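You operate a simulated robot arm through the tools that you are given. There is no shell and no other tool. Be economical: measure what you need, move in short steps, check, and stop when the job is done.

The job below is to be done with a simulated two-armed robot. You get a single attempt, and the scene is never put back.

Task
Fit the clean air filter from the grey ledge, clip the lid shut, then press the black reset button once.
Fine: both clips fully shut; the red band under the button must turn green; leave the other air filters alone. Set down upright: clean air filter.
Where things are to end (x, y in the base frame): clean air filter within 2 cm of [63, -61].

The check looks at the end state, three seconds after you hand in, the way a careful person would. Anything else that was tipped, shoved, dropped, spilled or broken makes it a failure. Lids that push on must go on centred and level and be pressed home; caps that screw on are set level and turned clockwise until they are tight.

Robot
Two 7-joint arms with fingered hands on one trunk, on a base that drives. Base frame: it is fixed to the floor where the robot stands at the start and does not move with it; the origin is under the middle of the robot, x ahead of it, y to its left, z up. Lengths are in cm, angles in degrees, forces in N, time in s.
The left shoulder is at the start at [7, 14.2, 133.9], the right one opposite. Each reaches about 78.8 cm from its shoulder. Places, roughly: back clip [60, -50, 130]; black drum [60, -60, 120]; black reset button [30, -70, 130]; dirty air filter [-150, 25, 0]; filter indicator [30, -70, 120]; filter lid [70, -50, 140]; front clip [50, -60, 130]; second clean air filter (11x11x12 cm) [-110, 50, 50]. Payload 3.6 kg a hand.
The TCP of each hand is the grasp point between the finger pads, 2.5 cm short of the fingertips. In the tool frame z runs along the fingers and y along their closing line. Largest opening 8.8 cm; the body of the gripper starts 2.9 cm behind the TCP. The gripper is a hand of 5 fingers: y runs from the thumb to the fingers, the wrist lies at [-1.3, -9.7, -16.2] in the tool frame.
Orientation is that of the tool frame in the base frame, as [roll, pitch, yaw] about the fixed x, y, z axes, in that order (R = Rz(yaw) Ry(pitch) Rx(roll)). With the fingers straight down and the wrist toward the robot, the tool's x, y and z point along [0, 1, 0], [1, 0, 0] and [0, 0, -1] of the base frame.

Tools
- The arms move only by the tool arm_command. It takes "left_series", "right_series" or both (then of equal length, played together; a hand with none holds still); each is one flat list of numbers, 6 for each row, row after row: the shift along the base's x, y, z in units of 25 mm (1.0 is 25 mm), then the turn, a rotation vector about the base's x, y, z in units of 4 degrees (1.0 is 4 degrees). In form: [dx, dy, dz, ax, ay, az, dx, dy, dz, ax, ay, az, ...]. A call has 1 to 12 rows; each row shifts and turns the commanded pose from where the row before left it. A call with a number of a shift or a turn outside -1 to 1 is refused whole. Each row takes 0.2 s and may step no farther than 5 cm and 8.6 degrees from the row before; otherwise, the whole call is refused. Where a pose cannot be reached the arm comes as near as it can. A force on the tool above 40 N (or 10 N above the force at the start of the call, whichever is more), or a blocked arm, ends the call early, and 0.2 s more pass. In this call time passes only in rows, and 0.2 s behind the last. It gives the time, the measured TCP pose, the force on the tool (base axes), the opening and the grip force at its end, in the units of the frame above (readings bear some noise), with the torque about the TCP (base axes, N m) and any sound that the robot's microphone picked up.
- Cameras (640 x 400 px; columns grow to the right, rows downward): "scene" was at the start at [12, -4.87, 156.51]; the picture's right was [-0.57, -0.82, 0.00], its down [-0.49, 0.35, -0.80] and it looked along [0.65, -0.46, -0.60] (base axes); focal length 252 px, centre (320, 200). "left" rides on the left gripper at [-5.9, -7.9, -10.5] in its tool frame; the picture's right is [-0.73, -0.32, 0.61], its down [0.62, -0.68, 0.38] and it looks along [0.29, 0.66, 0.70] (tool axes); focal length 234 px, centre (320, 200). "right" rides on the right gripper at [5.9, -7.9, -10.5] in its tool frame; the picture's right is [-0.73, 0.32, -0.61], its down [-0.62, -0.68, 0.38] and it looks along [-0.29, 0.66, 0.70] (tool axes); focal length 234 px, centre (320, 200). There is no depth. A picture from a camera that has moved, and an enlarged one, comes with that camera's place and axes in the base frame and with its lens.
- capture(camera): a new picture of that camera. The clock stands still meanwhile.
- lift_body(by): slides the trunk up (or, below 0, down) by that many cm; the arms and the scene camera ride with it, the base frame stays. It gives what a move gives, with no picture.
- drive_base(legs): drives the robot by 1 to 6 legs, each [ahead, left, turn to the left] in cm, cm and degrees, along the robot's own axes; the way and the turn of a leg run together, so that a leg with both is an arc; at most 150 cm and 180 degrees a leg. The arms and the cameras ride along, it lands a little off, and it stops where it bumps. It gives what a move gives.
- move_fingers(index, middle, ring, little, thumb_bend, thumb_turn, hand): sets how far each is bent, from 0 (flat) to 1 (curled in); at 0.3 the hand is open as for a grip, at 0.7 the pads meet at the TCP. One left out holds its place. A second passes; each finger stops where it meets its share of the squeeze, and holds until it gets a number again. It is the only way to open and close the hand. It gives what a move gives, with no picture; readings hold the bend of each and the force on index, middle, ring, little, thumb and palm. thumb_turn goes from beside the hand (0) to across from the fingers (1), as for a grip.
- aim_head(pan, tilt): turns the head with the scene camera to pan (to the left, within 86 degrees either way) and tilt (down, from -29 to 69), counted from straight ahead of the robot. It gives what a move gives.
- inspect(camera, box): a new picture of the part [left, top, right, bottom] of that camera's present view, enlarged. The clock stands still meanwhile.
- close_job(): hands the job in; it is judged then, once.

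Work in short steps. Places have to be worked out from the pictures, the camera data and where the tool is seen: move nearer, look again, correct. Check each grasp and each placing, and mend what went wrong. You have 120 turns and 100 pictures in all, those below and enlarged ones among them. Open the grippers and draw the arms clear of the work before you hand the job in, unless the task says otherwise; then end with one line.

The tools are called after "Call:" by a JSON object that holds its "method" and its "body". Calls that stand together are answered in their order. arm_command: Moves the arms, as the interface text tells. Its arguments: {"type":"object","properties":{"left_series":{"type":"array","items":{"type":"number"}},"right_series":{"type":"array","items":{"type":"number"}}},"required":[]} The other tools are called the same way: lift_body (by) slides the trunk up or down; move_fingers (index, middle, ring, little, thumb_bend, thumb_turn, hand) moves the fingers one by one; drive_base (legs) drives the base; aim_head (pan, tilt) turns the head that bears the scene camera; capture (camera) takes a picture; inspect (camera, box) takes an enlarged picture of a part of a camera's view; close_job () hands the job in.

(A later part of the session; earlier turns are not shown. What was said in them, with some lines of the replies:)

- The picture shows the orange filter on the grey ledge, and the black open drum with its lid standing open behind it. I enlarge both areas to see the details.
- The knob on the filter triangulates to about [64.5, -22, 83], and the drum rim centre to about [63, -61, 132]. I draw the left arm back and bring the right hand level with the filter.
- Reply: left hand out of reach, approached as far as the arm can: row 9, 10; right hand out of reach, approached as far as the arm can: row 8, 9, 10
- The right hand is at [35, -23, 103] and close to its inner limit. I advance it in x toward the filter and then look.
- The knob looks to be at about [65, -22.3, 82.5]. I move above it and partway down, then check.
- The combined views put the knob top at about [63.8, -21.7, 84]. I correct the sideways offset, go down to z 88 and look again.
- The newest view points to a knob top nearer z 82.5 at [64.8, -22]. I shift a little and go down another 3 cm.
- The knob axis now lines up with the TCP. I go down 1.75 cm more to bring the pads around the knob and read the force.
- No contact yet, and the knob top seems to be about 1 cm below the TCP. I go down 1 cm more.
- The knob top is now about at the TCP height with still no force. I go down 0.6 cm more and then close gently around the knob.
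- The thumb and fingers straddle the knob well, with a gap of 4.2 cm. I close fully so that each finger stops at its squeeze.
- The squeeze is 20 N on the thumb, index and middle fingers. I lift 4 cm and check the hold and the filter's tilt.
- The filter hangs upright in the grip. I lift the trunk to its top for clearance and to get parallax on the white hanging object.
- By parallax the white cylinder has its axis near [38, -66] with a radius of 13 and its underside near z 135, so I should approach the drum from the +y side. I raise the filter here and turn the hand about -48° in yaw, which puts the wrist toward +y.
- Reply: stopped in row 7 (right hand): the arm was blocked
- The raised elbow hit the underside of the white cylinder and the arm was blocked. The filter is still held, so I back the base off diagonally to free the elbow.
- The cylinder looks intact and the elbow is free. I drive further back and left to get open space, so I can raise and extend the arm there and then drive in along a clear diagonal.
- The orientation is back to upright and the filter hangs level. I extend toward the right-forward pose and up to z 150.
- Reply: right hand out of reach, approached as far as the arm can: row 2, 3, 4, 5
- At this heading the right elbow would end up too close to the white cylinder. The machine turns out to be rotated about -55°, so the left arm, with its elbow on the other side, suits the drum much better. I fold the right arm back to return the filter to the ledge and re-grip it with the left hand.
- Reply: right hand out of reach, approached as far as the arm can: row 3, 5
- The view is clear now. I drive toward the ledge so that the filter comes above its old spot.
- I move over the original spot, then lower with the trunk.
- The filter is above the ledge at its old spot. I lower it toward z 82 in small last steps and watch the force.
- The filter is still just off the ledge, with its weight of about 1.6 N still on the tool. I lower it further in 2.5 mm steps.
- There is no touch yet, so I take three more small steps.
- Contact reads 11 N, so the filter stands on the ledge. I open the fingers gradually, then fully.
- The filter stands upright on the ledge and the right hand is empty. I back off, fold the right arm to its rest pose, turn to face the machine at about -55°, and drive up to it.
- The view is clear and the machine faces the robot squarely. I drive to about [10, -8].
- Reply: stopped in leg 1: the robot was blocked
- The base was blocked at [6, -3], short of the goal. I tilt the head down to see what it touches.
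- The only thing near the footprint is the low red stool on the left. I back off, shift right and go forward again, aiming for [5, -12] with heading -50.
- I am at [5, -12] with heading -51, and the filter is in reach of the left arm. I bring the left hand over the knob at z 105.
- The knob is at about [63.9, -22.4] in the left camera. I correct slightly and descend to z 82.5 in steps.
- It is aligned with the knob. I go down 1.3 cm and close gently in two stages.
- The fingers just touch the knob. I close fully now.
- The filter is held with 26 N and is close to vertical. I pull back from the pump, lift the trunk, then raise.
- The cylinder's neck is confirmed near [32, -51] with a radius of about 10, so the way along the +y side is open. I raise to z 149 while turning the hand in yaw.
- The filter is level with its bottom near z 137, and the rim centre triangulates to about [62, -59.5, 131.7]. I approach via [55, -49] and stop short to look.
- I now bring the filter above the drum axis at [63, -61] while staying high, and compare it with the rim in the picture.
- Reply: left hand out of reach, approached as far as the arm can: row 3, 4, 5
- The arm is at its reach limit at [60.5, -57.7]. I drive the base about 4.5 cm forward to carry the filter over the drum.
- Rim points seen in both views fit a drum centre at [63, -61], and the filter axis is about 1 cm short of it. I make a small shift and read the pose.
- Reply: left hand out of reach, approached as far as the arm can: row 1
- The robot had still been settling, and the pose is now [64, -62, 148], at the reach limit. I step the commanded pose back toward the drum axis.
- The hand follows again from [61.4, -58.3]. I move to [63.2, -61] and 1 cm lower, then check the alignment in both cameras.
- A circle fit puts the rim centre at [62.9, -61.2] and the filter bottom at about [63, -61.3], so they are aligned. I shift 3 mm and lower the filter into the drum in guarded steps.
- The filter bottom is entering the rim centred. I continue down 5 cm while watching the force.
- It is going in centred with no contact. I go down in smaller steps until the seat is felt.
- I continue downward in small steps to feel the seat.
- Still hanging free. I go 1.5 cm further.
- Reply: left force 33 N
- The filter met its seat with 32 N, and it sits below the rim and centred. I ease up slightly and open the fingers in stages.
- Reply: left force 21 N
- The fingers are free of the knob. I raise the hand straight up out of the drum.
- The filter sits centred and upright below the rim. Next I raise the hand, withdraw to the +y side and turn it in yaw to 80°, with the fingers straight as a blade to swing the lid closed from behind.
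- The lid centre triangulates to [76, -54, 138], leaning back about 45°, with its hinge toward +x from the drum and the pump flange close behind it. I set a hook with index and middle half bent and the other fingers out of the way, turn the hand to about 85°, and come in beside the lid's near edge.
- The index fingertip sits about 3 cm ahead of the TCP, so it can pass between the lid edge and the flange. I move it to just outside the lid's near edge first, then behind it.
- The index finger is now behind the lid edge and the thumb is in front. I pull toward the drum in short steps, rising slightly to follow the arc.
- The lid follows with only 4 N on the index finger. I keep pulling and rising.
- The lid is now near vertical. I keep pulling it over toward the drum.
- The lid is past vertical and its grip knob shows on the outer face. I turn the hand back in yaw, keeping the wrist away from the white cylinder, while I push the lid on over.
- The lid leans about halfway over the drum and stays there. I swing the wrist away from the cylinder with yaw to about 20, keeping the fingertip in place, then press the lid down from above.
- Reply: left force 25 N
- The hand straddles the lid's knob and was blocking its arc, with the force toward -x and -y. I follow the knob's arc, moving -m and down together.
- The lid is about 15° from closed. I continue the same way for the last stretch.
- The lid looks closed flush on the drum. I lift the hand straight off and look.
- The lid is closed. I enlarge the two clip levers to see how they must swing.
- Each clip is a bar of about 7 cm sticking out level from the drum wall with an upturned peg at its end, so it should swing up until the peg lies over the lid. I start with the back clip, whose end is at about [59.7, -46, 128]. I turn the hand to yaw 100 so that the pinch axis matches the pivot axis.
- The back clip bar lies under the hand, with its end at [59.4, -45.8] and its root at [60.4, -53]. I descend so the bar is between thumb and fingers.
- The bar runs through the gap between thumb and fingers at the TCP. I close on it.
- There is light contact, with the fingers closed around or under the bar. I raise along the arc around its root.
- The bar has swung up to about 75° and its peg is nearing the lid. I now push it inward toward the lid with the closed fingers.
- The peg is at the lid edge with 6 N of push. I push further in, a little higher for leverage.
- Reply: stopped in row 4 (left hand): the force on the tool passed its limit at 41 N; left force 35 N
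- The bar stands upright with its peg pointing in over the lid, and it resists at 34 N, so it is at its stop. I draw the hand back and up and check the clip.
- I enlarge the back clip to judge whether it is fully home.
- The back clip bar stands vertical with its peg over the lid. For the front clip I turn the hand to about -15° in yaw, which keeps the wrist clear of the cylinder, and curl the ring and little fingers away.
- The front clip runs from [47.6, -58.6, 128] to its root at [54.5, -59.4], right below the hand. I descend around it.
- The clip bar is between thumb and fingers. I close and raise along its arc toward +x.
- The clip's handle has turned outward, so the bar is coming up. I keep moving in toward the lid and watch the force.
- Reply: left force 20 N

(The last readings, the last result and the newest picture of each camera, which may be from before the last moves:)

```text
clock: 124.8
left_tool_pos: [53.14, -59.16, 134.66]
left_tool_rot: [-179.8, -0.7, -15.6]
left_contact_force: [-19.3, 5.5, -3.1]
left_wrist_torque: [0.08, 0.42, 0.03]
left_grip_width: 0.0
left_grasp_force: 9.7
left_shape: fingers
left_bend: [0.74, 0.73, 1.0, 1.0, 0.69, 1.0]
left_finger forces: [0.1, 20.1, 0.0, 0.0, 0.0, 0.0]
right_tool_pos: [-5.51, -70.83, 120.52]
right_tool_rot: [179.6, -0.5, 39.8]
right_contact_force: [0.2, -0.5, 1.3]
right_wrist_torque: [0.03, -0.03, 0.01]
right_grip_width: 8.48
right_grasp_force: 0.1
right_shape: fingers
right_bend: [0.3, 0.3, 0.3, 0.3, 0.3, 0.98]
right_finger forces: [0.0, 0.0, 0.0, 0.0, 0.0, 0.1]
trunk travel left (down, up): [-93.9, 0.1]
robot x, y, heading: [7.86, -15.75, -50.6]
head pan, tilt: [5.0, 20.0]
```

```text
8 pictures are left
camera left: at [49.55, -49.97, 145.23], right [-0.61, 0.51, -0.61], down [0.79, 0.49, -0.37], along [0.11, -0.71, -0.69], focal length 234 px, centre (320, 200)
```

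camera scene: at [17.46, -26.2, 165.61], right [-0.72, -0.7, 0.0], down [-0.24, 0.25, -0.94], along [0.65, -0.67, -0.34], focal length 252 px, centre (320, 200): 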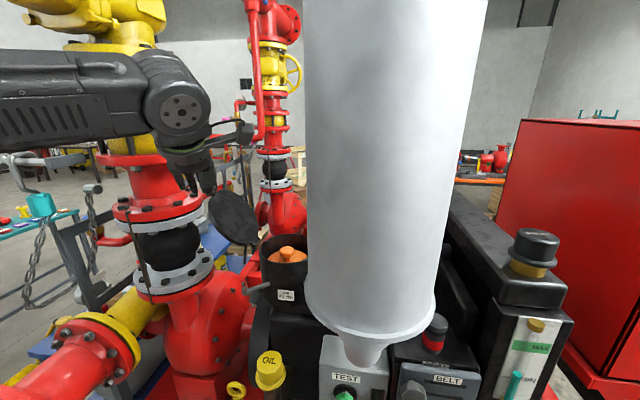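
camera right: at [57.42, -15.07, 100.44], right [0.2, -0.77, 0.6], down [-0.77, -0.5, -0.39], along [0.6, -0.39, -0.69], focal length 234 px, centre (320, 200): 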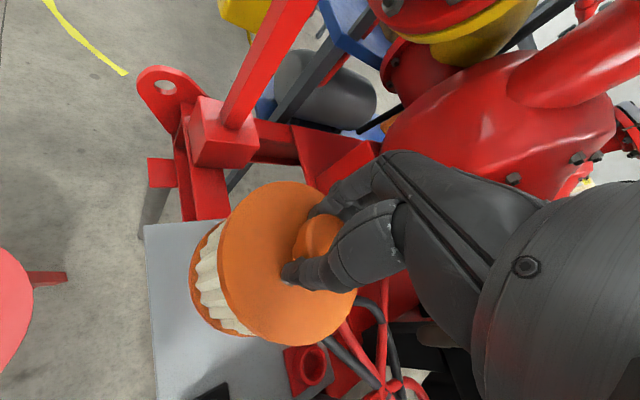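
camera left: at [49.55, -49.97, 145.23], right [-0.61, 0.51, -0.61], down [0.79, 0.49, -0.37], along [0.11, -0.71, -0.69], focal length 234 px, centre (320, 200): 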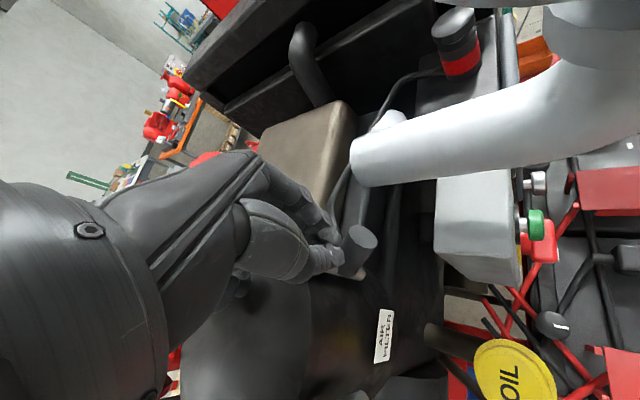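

Force is 19 N inward with the bar about vertical. I press on to the stop, as with the back clip.

Call:
{"method": "arm_command", "body": {"left_series": [0.2, 0, 0, 0, 0, 0, 0.2, 0, 0, 0, 0, 0, 0.2, 0, 0, 0, 0, 0]}}

Call:
{"method": "arm_command", "body": {"left_series": [-0.4, 0, 0, 0, 0, 0, -0.6, 0, 0.5, 0, 0, 0, 0, 0, 1, 0, 0, 0, 0, 0, 1, 0, 0, 0, 0.3, 0.6, 1, 0, 0, 0, 0.3, 0.8, 1, 0, 0, 0, 0.3, 0.8, 0.4, 0, 0, 0, 0.2, 0.8, 0, 0, 0, 1, 0, 0.8, 0, 0, 0, 1, 0, 0.5, 0, 0, 0, 1]}}

Call:
{"method": "capture", "body": {"camera": "left"}}

```text
clock: 125.4
left_tool_pos: [53.21, -59.1, 134.83]
left_tool_rot: [-179.8, -0.3, -16.2]
left_contact_force: [-37.0, 10.6, -1.7]
left_wrist_torque: [0.22, 0.75, 0.02]
left_grip_width: 0.02
left_grasp_force: 19.5
left_shape: fingers
left_bend: [0.74, 0.73, 1.0, 1.0, 0.69, 1.0]
left_finger forces: [0.0, 38.4, 0.0, 0.0, 0.1, 0.1]
right_tool_pos: [-5.85, -70.7, 120.64]
right_tool_rot: [179.5, -0.6, 39.7]
right_contact_force: [0.2, 0.1, -0.5]
right_wrist_torque: [-0.03, 0.02, 0.0]
right_grip_width: 8.49
right_grasp_force: 0.2
right_shape: fingers
right_bend: [0.3, 0.3, 0.3, 0.3, 0.3, 0.98]
right_finger forces: [0.0, 0.0, 0.1, 0.1, 0.1, 0.0]
trunk travel left (down, up): [-93.9, 0.1]
robot x, y, heading: [7.84, -15.67, -50.8]
head pan, tilt: [5.0, 20.0]
stopped in row 3 (left hand): the force on the tool passed its limit at 42 N (the readings are from after the stop); the commanded pose is now the measured one
```

```text
clock: 127.6
left_tool_pos: [54.92, -48.31, 146.64]
left_tool_rot: [-179.9, -0.3, -3.6]
left_contact_force: [0.7, -0.3, 0.3]
left_wrist_torque: [0.0, 0.03, 0.01]
left_grip_width: 0.0
left_grasp_force: 0.0
left_shape: fingers
left_bend: [0.74, 0.74, 1.0, 1.0, 0.69, 1.0]
left_finger forces: [0.0, 0.1, 0.0, 0.1, 0.1, 0.1]
right_tool_pos: [-5.03, -70.86, 120.56]
right_tool_rot: [179.7, -0.3, 39.8]
right_contact_force: [-0.4, -0.6, -0.2]
right_wrist_torque: [-0.02, 0.02, -0.01]
right_grip_width: 8.48
right_grasp_force: 0.2
right_shape: fingers
right_bend: [0.3, 0.3, 0.3, 0.3, 0.3, 0.98]
right_finger forces: [0.0, 0.1, 0.0, 0.0, 0.0, 0.0]
trunk travel left (down, up): [-93.9, 0.1]
robot x, y, heading: [7.79, -15.95, -50.9]
head pan, tilt: [5.0, 20.0]
```

```text
7 pictures are left
camera left: at [49.53, -40.12, 157.23], right [-0.7, 0.37, -0.61], down [0.67, 0.64, -0.38], along [0.25, -0.67, -0.7], focal length 234 px, centre (320, 200)
```

left: 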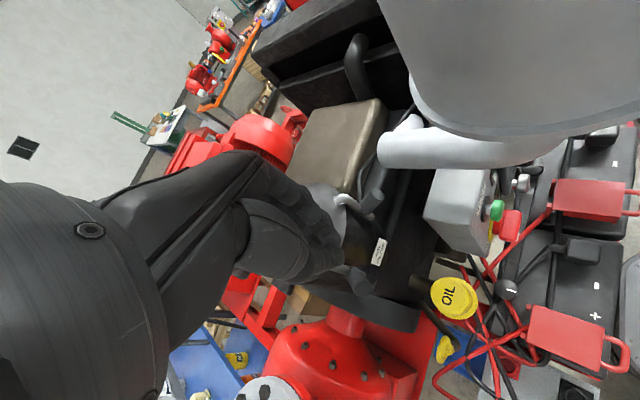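

Both clips now stand upright with their pegs over the lid. The button top triangulates consistently to [27.7, -70, 126.2]. I form a fingertip beak with the right hand, raise it and turn it to yaw 80, away from the cylinder.

Call:
{"method": "move_fingers", "body": {"hand": "right", "index": 0.72, "middle": 0.72, "ring": 1, "little": 1, "thumb_bend": 0.72, "thumb_turn": 1}}

Call:
{"method": "arm_command", "body": {"right_series": [0, 0, 0.8, 0, 0, 1, 0, 0, 0.8, 0, 0, 1, 0, 0, 0.8, 0, 0, 1, 0, 0, 0.8, 0, 0, 1, 0, 0, 0.8, 0, 0, 1, 0, 0, 0.8, 0, 0, 1, 0, 0, 0.8, 0, 0, 1, 0, 0, 0.8, 0, 0, 1, 0, 0, 0.8, 0, 0, 1, 0, 0, 0.8, 0, 0, 1]}}

Call:
{"method": "arm_command", "body": {"right_series": [0.9, 0, 0, 0, 0, 0, 0.9, 0, 0, 0, 0, 0, 0.9, 0, 0, 0, 0, 0, 0.9, 0, 0, 0, 0, 0, 0.9, 0, 0, 0, 0, 0, 0.9, 0, 0, 0, 0, 0, 0.9, 0, 0, 0, 0, 0, 0.9, 0, 0, 0, 0, 0, 0.9, 0, 0, 0, 0, 0, 0.9, 0, 0, 0, 0, 0]}}

Call:
{"method": "capture", "body": {"camera": "right"}}

```text
clock: 128.6
left_tool_pos: [55.01, -48.4, 146.64]
left_tool_rot: [-179.8, -0.3, -3.7]
left_contact_force: [-0.4, -0.8, 0.0]
left_wrist_torque: [0.02, 0.02, -0.04]
left_grip_width: 0.0
left_grasp_force: 0.1
left_shape: fingers
left_bend: [0.74, 0.74, 1.0, 1.0, 0.69, 1.0]
left_finger forces: [0.1, 0.0, 0.0, 0.1, 0.1, 0.0]
right_tool_pos: [-5.03, -70.89, 120.68]
right_tool_rot: [179.8, -0.3, 39.7]
right_contact_force: [-0.4, 0.5, 0.2]
right_wrist_torque: [0.03, 0.01, -0.02]
right_grip_width: 0.0
right_grasp_force: 0.1
right_shape: fingers
right_bend: [0.72, 0.72, 1.0, 1.0, 0.71, 1.0]
right_finger forces: [0.0, 0.0, 0.0, 0.1, 0.1, 0.0]
trunk travel left (down, up): [-93.9, 0.1]
robot x, y, heading: [7.89, -15.4, -50.7]
head pan, tilt: [5.0, 20.0]
```

```text
clock: 130.8
left_tool_pos: [54.99, -48.48, 146.7]
left_tool_rot: [-179.7, -0.3, -3.7]
left_contact_force: [0.1, -0.5, 0.0]
left_wrist_torque: [0.03, 0.01, 0.0]
left_grip_width: 0.0
left_grasp_force: 0.1
left_shape: fingers
left_bend: [0.74, 0.74, 1.0, 1.0, 0.69, 1.0]
left_finger forces: [0.1, 0.0, 0.0, 0.0, 0.1, 0.1]
right_tool_pos: [-1.31, -69.92, 134.76]
right_tool_rot: [179.5, -0.2, 79.8]
right_contact_force: [-0.4, 0.5, 0.0]
right_wrist_torque: [0.0, 0.05, 0.0]
right_grip_width: 0.0
right_grasp_force: 0.1
right_shape: fingers
right_bend: [0.72, 0.72, 1.0, 1.0, 0.71, 1.0]
right_finger forces: [0.0, 0.1, 0.0, 0.1, 0.0, 0.1]
right hand out of reach, approached as far as the arm can: row 8, 9, 10
trunk travel left (down, up): [-93.9, 0.1]
robot x, y, heading: [7.98, -15.4, -50.6]
head pan, tilt: [5.0, 20.0]
```

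```text
clock: 133.0
left_tool_pos: [55.17, -48.4, 146.55]
left_tool_rot: [-179.7, -0.2, -3.7]
left_contact_force: [0.2, 0.0, 1.2]
left_wrist_torque: [-0.02, -0.02, 0.0]
left_grip_width: 0.0
left_grasp_force: 0.1
left_shape: fingers
left_bend: [0.74, 0.74, 1.0, 1.0, 0.69, 1.0]
left_finger forces: [0.0, 0.0, 0.1, 0.1, 0.0, 0.1]
right_tool_pos: [21.55, -69.9, 134.81]
right_tool_rot: [179.8, -0.3, 79.7]
right_contact_force: [0.5, 0.1, 0.4]
right_wrist_torque: [0.0, 0.01, 0.0]
right_grip_width: 0.0
right_grasp_force: 0.1
right_shape: fingers
right_bend: [0.72, 0.72, 1.0, 1.0, 0.71, 1.0]
right_finger forces: [0.0, 0.0, 0.0, 0.0, 0.0, 0.1]
trunk travel left (down, up): [-93.9, 0.1]
robot x, y, heading: [7.93, -15.71, -50.8]
head pan, tilt: [5.0, 20.0]
```

```text
6 pictures are left
camera right: at [14.73, -62.77, 145.38], right [0.19, -0.77, 0.6], down [-0.78, -0.49, -0.39], along [0.6, -0.4, -0.7], focal length 234 px, centre (320, 200)
```

right: 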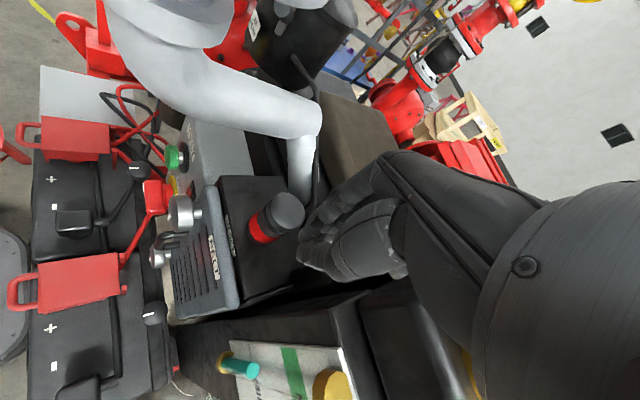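

The right camera confirms the button top at [27.6, -70.1, 126]. I move above it and down to just over its top.

Call:
{"method": "arm_command", "body": {"right_series": [0.8, -0.03, 0, 0, 0, 0, 0.8, -0.03, 0, 0, 0, 0, 0.85, -0.02, 0, 0, 0, 0, 0, 0, -0.8, 0, 0, 0, 0, 0, -0.8, 0, 0, 0, 0, 0, -0.4, 0, 0, 0]}}

Call:
{"method": "capture", "body": {"camera": "right"}}

```text
clock: 134.4
left_tool_pos: [55.1, -48.49, 146.63]
left_tool_rot: [-179.8, -0.3, -3.7]
left_contact_force: [0.6, -0.1, 0.7]
left_wrist_torque: [0.03, 0.0, 0.02]
left_grip_width: 0.0
left_grasp_force: 0.0
left_shape: fingers
left_bend: [0.74, 0.74, 1.0, 1.0, 0.69, 1.0]
left_finger forces: [0.0, 0.0, 0.0, 0.0, 0.1, 0.0]
right_tool_pos: [27.46, -70.19, 129.81]
right_tool_rot: [179.8, -0.3, 79.7]
right_contact_force: [0.0, 0.5, -1.1]
right_wrist_torque: [-0.01, 0.01, -0.03]
right_grip_width: 0.03
right_grasp_force: 0.1
right_shape: fingers
right_bend: [0.72, 0.72, 1.0, 1.0, 0.71, 1.0]
right_finger forces: [0.0, 0.1, 0.1, 0.0, 0.0, 0.0]
trunk travel left (down, up): [-93.9, 0.1]
robot x, y, heading: [7.94, -15.81, -50.8]
head pan, tilt: [5.0, 20.0]
```

```text
5 pictures are left
camera right: at [20.68, -63.05, 140.36], right [0.19, -0.77, 0.6], down [-0.78, -0.49, -0.39], along [0.6, -0.4, -0.69], focal length 234 px, centre (320, 200)
```

right: 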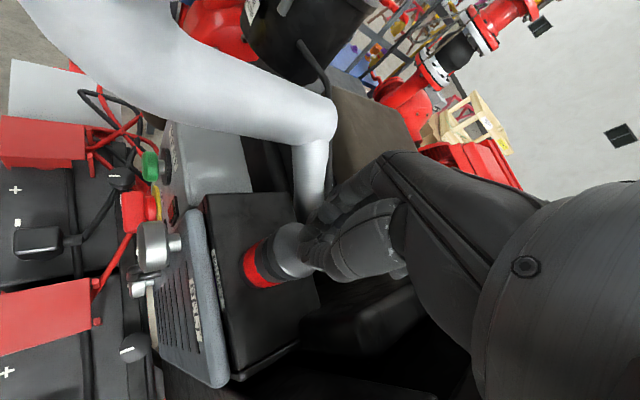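

The fingertips are right over the button cap. I press down in small steps.

Call:
{"method": "arm_command", "body": {"right_series": [0, 0, -0.2, 0, 0, 0, 0, 0, -0.2, 0, 0, 0, 0, 0, -0.15, 0, 0, 0, 0, 0, -0.15, 0, 0, 0, 0, 0, -0.15, 0, 0, 0]}}

```text
clock: 135.6
left_tool_pos: [54.94, -48.34, 146.67]
left_tool_rot: [-179.8, -0.3, -3.7]
left_contact_force: [0.5, -0.3, 0.5]
left_wrist_torque: [0.03, 0.04, 0.02]
left_grip_width: 0.01
left_grasp_force: 0.1
left_shape: fingers
left_bend: [0.74, 0.74, 1.0, 1.0, 0.69, 1.0]
left_finger forces: [0.0, 0.1, 0.0, 0.0, 0.1, 0.0]
right_tool_pos: [27.3, -70.11, 127.79]
right_tool_rot: [179.7, -0.4, 79.9]
right_contact_force: [0.0, -0.2, 3.6]
right_wrist_torque: [0.06, 0.06, -0.01]
right_grip_width: 0.0
right_grasp_force: 3.0
right_shape: fingers
right_bend: [0.72, 0.72, 1.0, 1.0, 0.72, 1.0]
right_finger forces: [0.0, 0.0, 0.0, 0.0, 5.9, 0.0]
trunk travel left (down, up): [-93.9, 0.1]
robot x, y, heading: [8.08, -15.91, -50.8]
head pan, tilt: [5.0, 20.0]
heard: click
```

A click came at 3.6 N. I raise the hand off the button and check the band.

Call:
{"method": "arm_command", "body": {"right_series": [0, 0, 0.4, 0, 0, 0, 0, 0, 0.8, 0, 0, 0, 0, 0, 0.8, 0, 0, 0, -0.9, 0, 0.2, 0, 0, 0, -0.9, 0, 0, 0, 0, 0, -0.9, 0, 0, 0, 0, 0, -0.9, 0, 0, 0, 0, 0]}}

Call:
{"method": "capture", "body": {"camera": "right"}}

```text
clock: 137.2
left_tool_pos: [54.99, -48.34, 146.64]
left_tool_rot: [-179.7, -0.3, -3.6]
left_contact_force: [-0.6, -0.1, -0.5]
left_wrist_torque: [0.0, 0.0, -0.03]
left_grip_width: 0.0
left_grasp_force: 0.2
left_shape: fingers
left_bend: [0.74, 0.74, 1.0, 1.0, 0.69, 1.0]
left_finger forces: [0.0, 0.1, 0.0, 0.0, 0.1, 0.0]
right_tool_pos: [18.27, -70.1, 133.25]
right_tool_rot: [179.6, -0.4, 79.8]
right_contact_force: [0.6, 0.2, 0.0]
right_wrist_torque: [0.01, -0.01, 0.03]
right_grip_width: 0.01
right_grasp_force: 0.0
right_shape: fingers
right_bend: [0.72, 0.72, 1.0, 1.0, 0.71, 1.0]
right_finger forces: [0.0, 0.0, 0.1, 0.1, 0.1, 0.1]
trunk travel left (down, up): [-93.9, 0.1]
robot x, y, heading: [7.82, -15.39, -50.8]
head pan, tilt: [5.0, 20.0]
```

```text
4 pictures are left
camera right: at [11.42, -62.95, 143.81], right [0.19, -0.77, 0.6], down [-0.78, -0.49, -0.39], along [0.6, -0.4, -0.69], focal length 234 px, centre (320, 200)
```

right: 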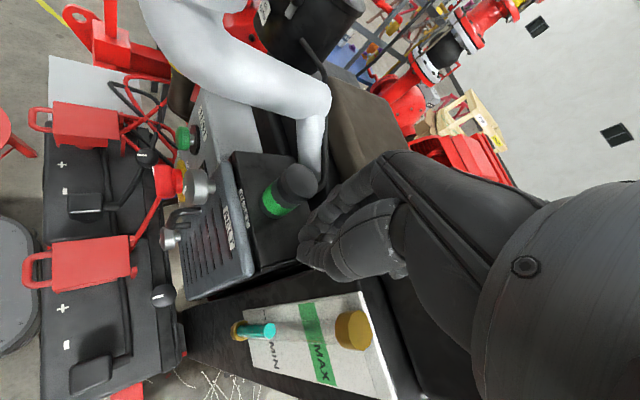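

The band is green. Before finishing I bring the left hand to the earlier vantage point to check both clips closely.

Call:
{"method": "arm_command", "body": {"left_series": [0, 0.4, 0.2, 0, 0, 1, 0, 0.4, 0.2, 0, 0, 1, 0, 0.4, 0.2, 0, 0, 1, 0, 0.4, 0.2, 0, 0, 1, 0, 0.4, 0.2, 0, 0, 1, 0, 0.4, 0.2, 0, 0, 1, 0, 0.3, 0.2, 0, 0, 1, 0, 0, 0, 0, 0, 1, 0, 0, 0, 0, 0, 1, 0, 0, 0, 0, 0, 1, 0, 0, 0, 0, 0, 1, 0, 0, 0, 0, 0, 1]}}

Call:
{"method": "arm_command", "body": {"left_series": [0.3, 0, 0, 0, 0, 1, 0.3, 0, 0, 0, 0, 1, 0.3, 0, 0, 0, 0, 1, 0.3, 0, 0, 0, 0, 1, 0.2, 0, 0, 0, 0, 1]}}

Call:
{"method": "inspect", "body": {"camera": "left", "box": [380, 60, 580, 260]}}

```text
clock: 139.8
left_tool_pos: [54.9, -41.7, 150.24]
left_tool_rot: [-179.8, -0.3, 44.3]
left_contact_force: [-0.9, 0.2, 0.6]
left_wrist_torque: [0.01, -0.01, 0.03]
left_grip_width: 0.0
left_grasp_force: 0.0
left_shape: fingers
left_bend: [0.74, 0.74, 1.0, 1.0, 0.69, 1.0]
left_finger forces: [0.1, 0.0, 0.1, 0.0, 0.0, 0.1]
right_tool_pos: [18.3, -70.28, 133.21]
right_tool_rot: [179.9, -0.2, 79.7]
right_contact_force: [-0.7, -0.5, 0.1]
right_wrist_torque: [-0.03, -0.01, 0.01]
right_grip_width: 0.01
right_grasp_force: 0.1
right_shape: fingers
right_bend: [0.72, 0.72, 1.0, 1.0, 0.71, 1.0]
right_finger forces: [0.1, 0.0, 0.0, 0.1, 0.0, 0.1]
trunk travel left (down, up): [-93.9, 0.1]
robot x, y, heading: [7.85, -15.48, -50.7]
head pan, tilt: [5.0, 20.0]
```

```text
clock: 141.0
left_tool_pos: [58.31, -41.78, 150.16]
left_tool_rot: [-179.8, -0.3, 64.3]
left_contact_force: [0.1, 0.4, 0.5]
left_wrist_torque: [-0.02, 0.01, -0.02]
left_grip_width: 0.0
left_grasp_force: 0.1
left_shape: fingers
left_bend: [0.74, 0.74, 1.0, 1.0, 0.69, 1.0]
left_finger forces: [0.0, 0.0, 0.0, 0.0, 0.0, 0.0]
right_tool_pos: [18.16, -70.23, 133.17]
right_tool_rot: [179.8, -0.3, 79.8]
right_contact_force: [-0.1, -0.3, 0.0]
right_wrist_torque: [0.02, 0.03, -0.02]
right_grip_width: 0.01
right_grasp_force: 0.0
right_shape: fingers
right_bend: [0.72, 0.72, 1.0, 1.0, 0.71, 1.0]
right_finger forces: [0.1, 0.1, 0.0, 0.1, 0.0, 0.0]
trunk travel left (down, up): [-93.9, 0.1]
robot x, y, heading: [7.97, -15.55, -50.9]
head pan, tilt: [5.0, 20.0]
```

```text
2.00 times, centred on (480, 160) of left
camera zoom: at [48.8, -43.66, 160.73], right [-0.61, -0.51, -0.61], down [-0.35, 0.86, -0.38], along [0.72, -0.02, -0.7], focal length 468 px, centre (0, 280)
```

zoom: 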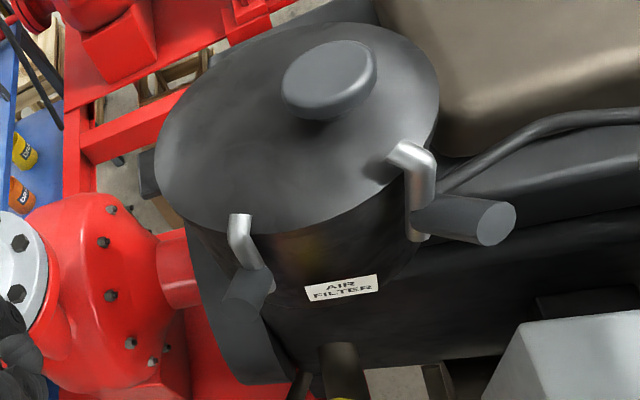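

The lid is flush, both clip bars stand upright with their pegs over the lid, and the band is green. I open both hands and draw the right arm clear.

Call:
{"method": "arm_command", "body": {"right_series": [-0.9, 0, 0, 0, 0, 0, -0.9, 0, 0, 0, 0, 0, -0.9, 0, 0, 0, 0, 0, -0.9, 0, 0, 0, 0, 0, -0.9, 0, 0, 0, 0, 0, -0.9, 0, 0, 0, 0, 0]}}

Call:
{"method": "move_fingers", "body": {"hand": "right", "index": 0.3, "middle": 0.3, "ring": 0.3, "little": 0.3, "thumb_bend": 0.3}}

Call:
{"method": "move_fingers", "body": {"hand": "left", "index": 0.3, "middle": 0.3, "ring": 0.3, "little": 0.3, "thumb_bend": 0.3}}

Call:
{"method": "drive_base", "body": {"legs": [[-22, 0, 0]]}}

Call:
{"method": "capture", "body": {"camera": "scene"}}

```text
clock: 142.4
left_tool_pos: [58.39, -41.66, 150.18]
left_tool_rot: [-179.8, -0.3, 64.4]
left_contact_force: [-0.5, 0.1, 0.3]
left_wrist_torque: [-0.03, 0.01, 0.05]
left_grip_width: 0.0
left_grasp_force: 0.1
left_shape: fingers
left_bend: [0.74, 0.74, 1.0, 1.0, 0.69, 1.0]
left_finger forces: [0.0, 0.1, 0.0, 0.0, 0.0, 0.0]
right_tool_pos: [4.81, -70.05, 133.15]
right_tool_rot: [179.8, -0.4, 79.9]
right_contact_force: [0.4, -0.2, -0.3]
right_wrist_torque: [0.03, -0.02, -0.01]
right_grip_width: 0.02
right_grasp_force: 0.0
right_shape: fingers
right_bend: [0.72, 0.72, 1.0, 1.0, 0.71, 1.0]
right_finger forces: [0.0, 0.0, 0.1, 0.1, 0.0, 0.1]
trunk travel left (down, up): [-93.9, 0.1]
robot x, y, heading: [7.95, -15.77, -50.9]
head pan, tilt: [5.0, 20.0]
```

```text
clock: 143.4
left_tool_pos: [58.46, -41.64, 150.16]
left_tool_rot: [-179.9, -0.4, 64.3]
left_contact_force: [-0.7, -0.2, 0.7]
left_wrist_torque: [-0.03, -0.01, 0.0]
left_grip_width: 0.01
left_grasp_force: 0.1
left_shape: fingers
left_bend: [0.74, 0.74, 1.0, 1.0, 0.69, 1.0]
left_finger forces: [0.1, 0.1, 0.0, 0.0, 0.1, 0.1]
right_tool_pos: [4.78, -70.13, 133.22]
right_tool_rot: [179.8, -0.3, 79.8]
right_contact_force: [-0.2, -0.1, -0.3]
right_wrist_torque: [0.01, -0.04, 0.02]
right_grip_width: 8.45
right_grasp_force: 0.1
right_shape: fingers
right_bend: [0.3, 0.3, 0.3, 0.3, 0.3, 0.98]
right_finger forces: [0.0, 0.1, 0.0, 0.1, 0.0, 0.0]
trunk travel left (down, up): [-93.9, 0.1]
robot x, y, heading: [8.06, -15.55, -50.5]
head pan, tilt: [5.0, 20.0]
```

```text
clock: 144.4
left_tool_pos: [58.41, -41.66, 150.19]
left_tool_rot: [-179.8, -0.3, 64.4]
left_contact_force: [0.3, -0.1, 0.0]
left_wrist_torque: [-0.02, 0.02, -0.02]
left_grip_width: 8.44
left_grasp_force: 0.1
left_shape: fingers
left_bend: [0.3, 0.3, 0.3, 0.3, 0.3, 0.98]
left_finger forces: [0.0, 0.0, 0.1, 0.0, 0.1, 0.1]
right_tool_pos: [4.81, -70.14, 133.14]
right_tool_rot: [179.7, -0.3, 79.8]
right_contact_force: [0.3, 0.9, 0.2]
right_wrist_torque: [-0.04, 0.01, 0.0]
right_grip_width: 8.46
right_grasp_force: 0.1
right_shape: fingers
right_bend: [0.3, 0.3, 0.3, 0.3, 0.3, 0.98]
right_finger forces: [0.1, 0.0, 0.0, 0.1, 0.1, 0.0]
trunk travel left (down, up): [-93.9, 0.1]
robot x, y, heading: [7.72, -15.74, -50.9]
head pan, tilt: [5.0, 20.0]
```

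```text
clock: 146.1
left_tool_pos: [44.97, -25.16, 149.98]
left_tool_rot: [-179.6, -0.4, 64.3]
left_contact_force: [-0.4, -0.7, -0.7]
left_wrist_torque: [-0.01, 0.02, -0.01]
left_grip_width: 8.39
left_grasp_force: 0.0
left_shape: fingers
left_bend: [0.3, 0.3, 0.3, 0.3, 0.3, 0.98]
left_finger forces: [0.0, 0.0, 0.0, 0.0, 0.0, 0.0]
right_tool_pos: [-8.78, -53.43, 133.12]
right_tool_rot: [179.9, -0.5, 79.9]
right_contact_force: [0.6, 0.0, -0.5]
right_wrist_torque: [0.03, 0.0, 0.04]
right_grip_width: 8.44
right_grasp_force: 0.0
right_shape: fingers
right_bend: [0.3, 0.3, 0.3, 0.3, 0.3, 0.98]
right_finger forces: [0.1, 0.0, 0.0, 0.0, 0.0, 0.1]
trunk travel left (down, up): [-93.9, 0.1]
robot x, y, heading: [-6.18, 1.56, -50.8]
head pan, tilt: [5.0, 20.0]
```

```text
2 pictures are left
camera scene: at [3.95, -9.57, 165.55], right [-0.72, -0.7, 0.0], down [-0.24, 0.25, -0.94], along [0.65, -0.67, -0.35], focal length 252 px, centre (320, 200)
```

scene: 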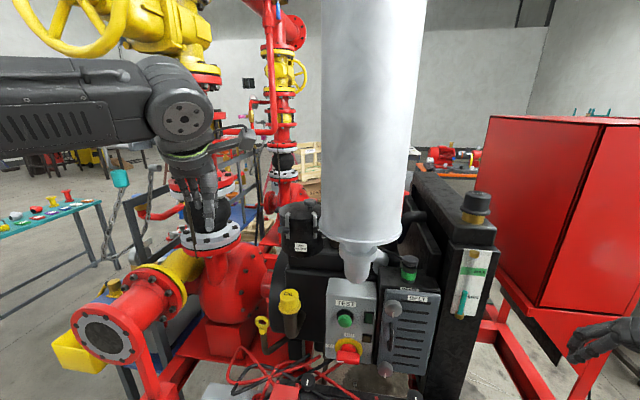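

Everything is in place: the filter is fitted, the lid and clips are closed, the band is green, and the arms are clear with open hands. I hand the job in.

Call:
{"method": "close_job", "body": {}}

```text
The job is handed in.
```

The clean filter is seated upright in the drum at about [63, -61], the lid is closed with both clips swung up to their stops, and the reset button was pressed once (band now green). Early on, the right elbow bumped the underside of the white cylinder and was backed off; it looked intact in later pictures.
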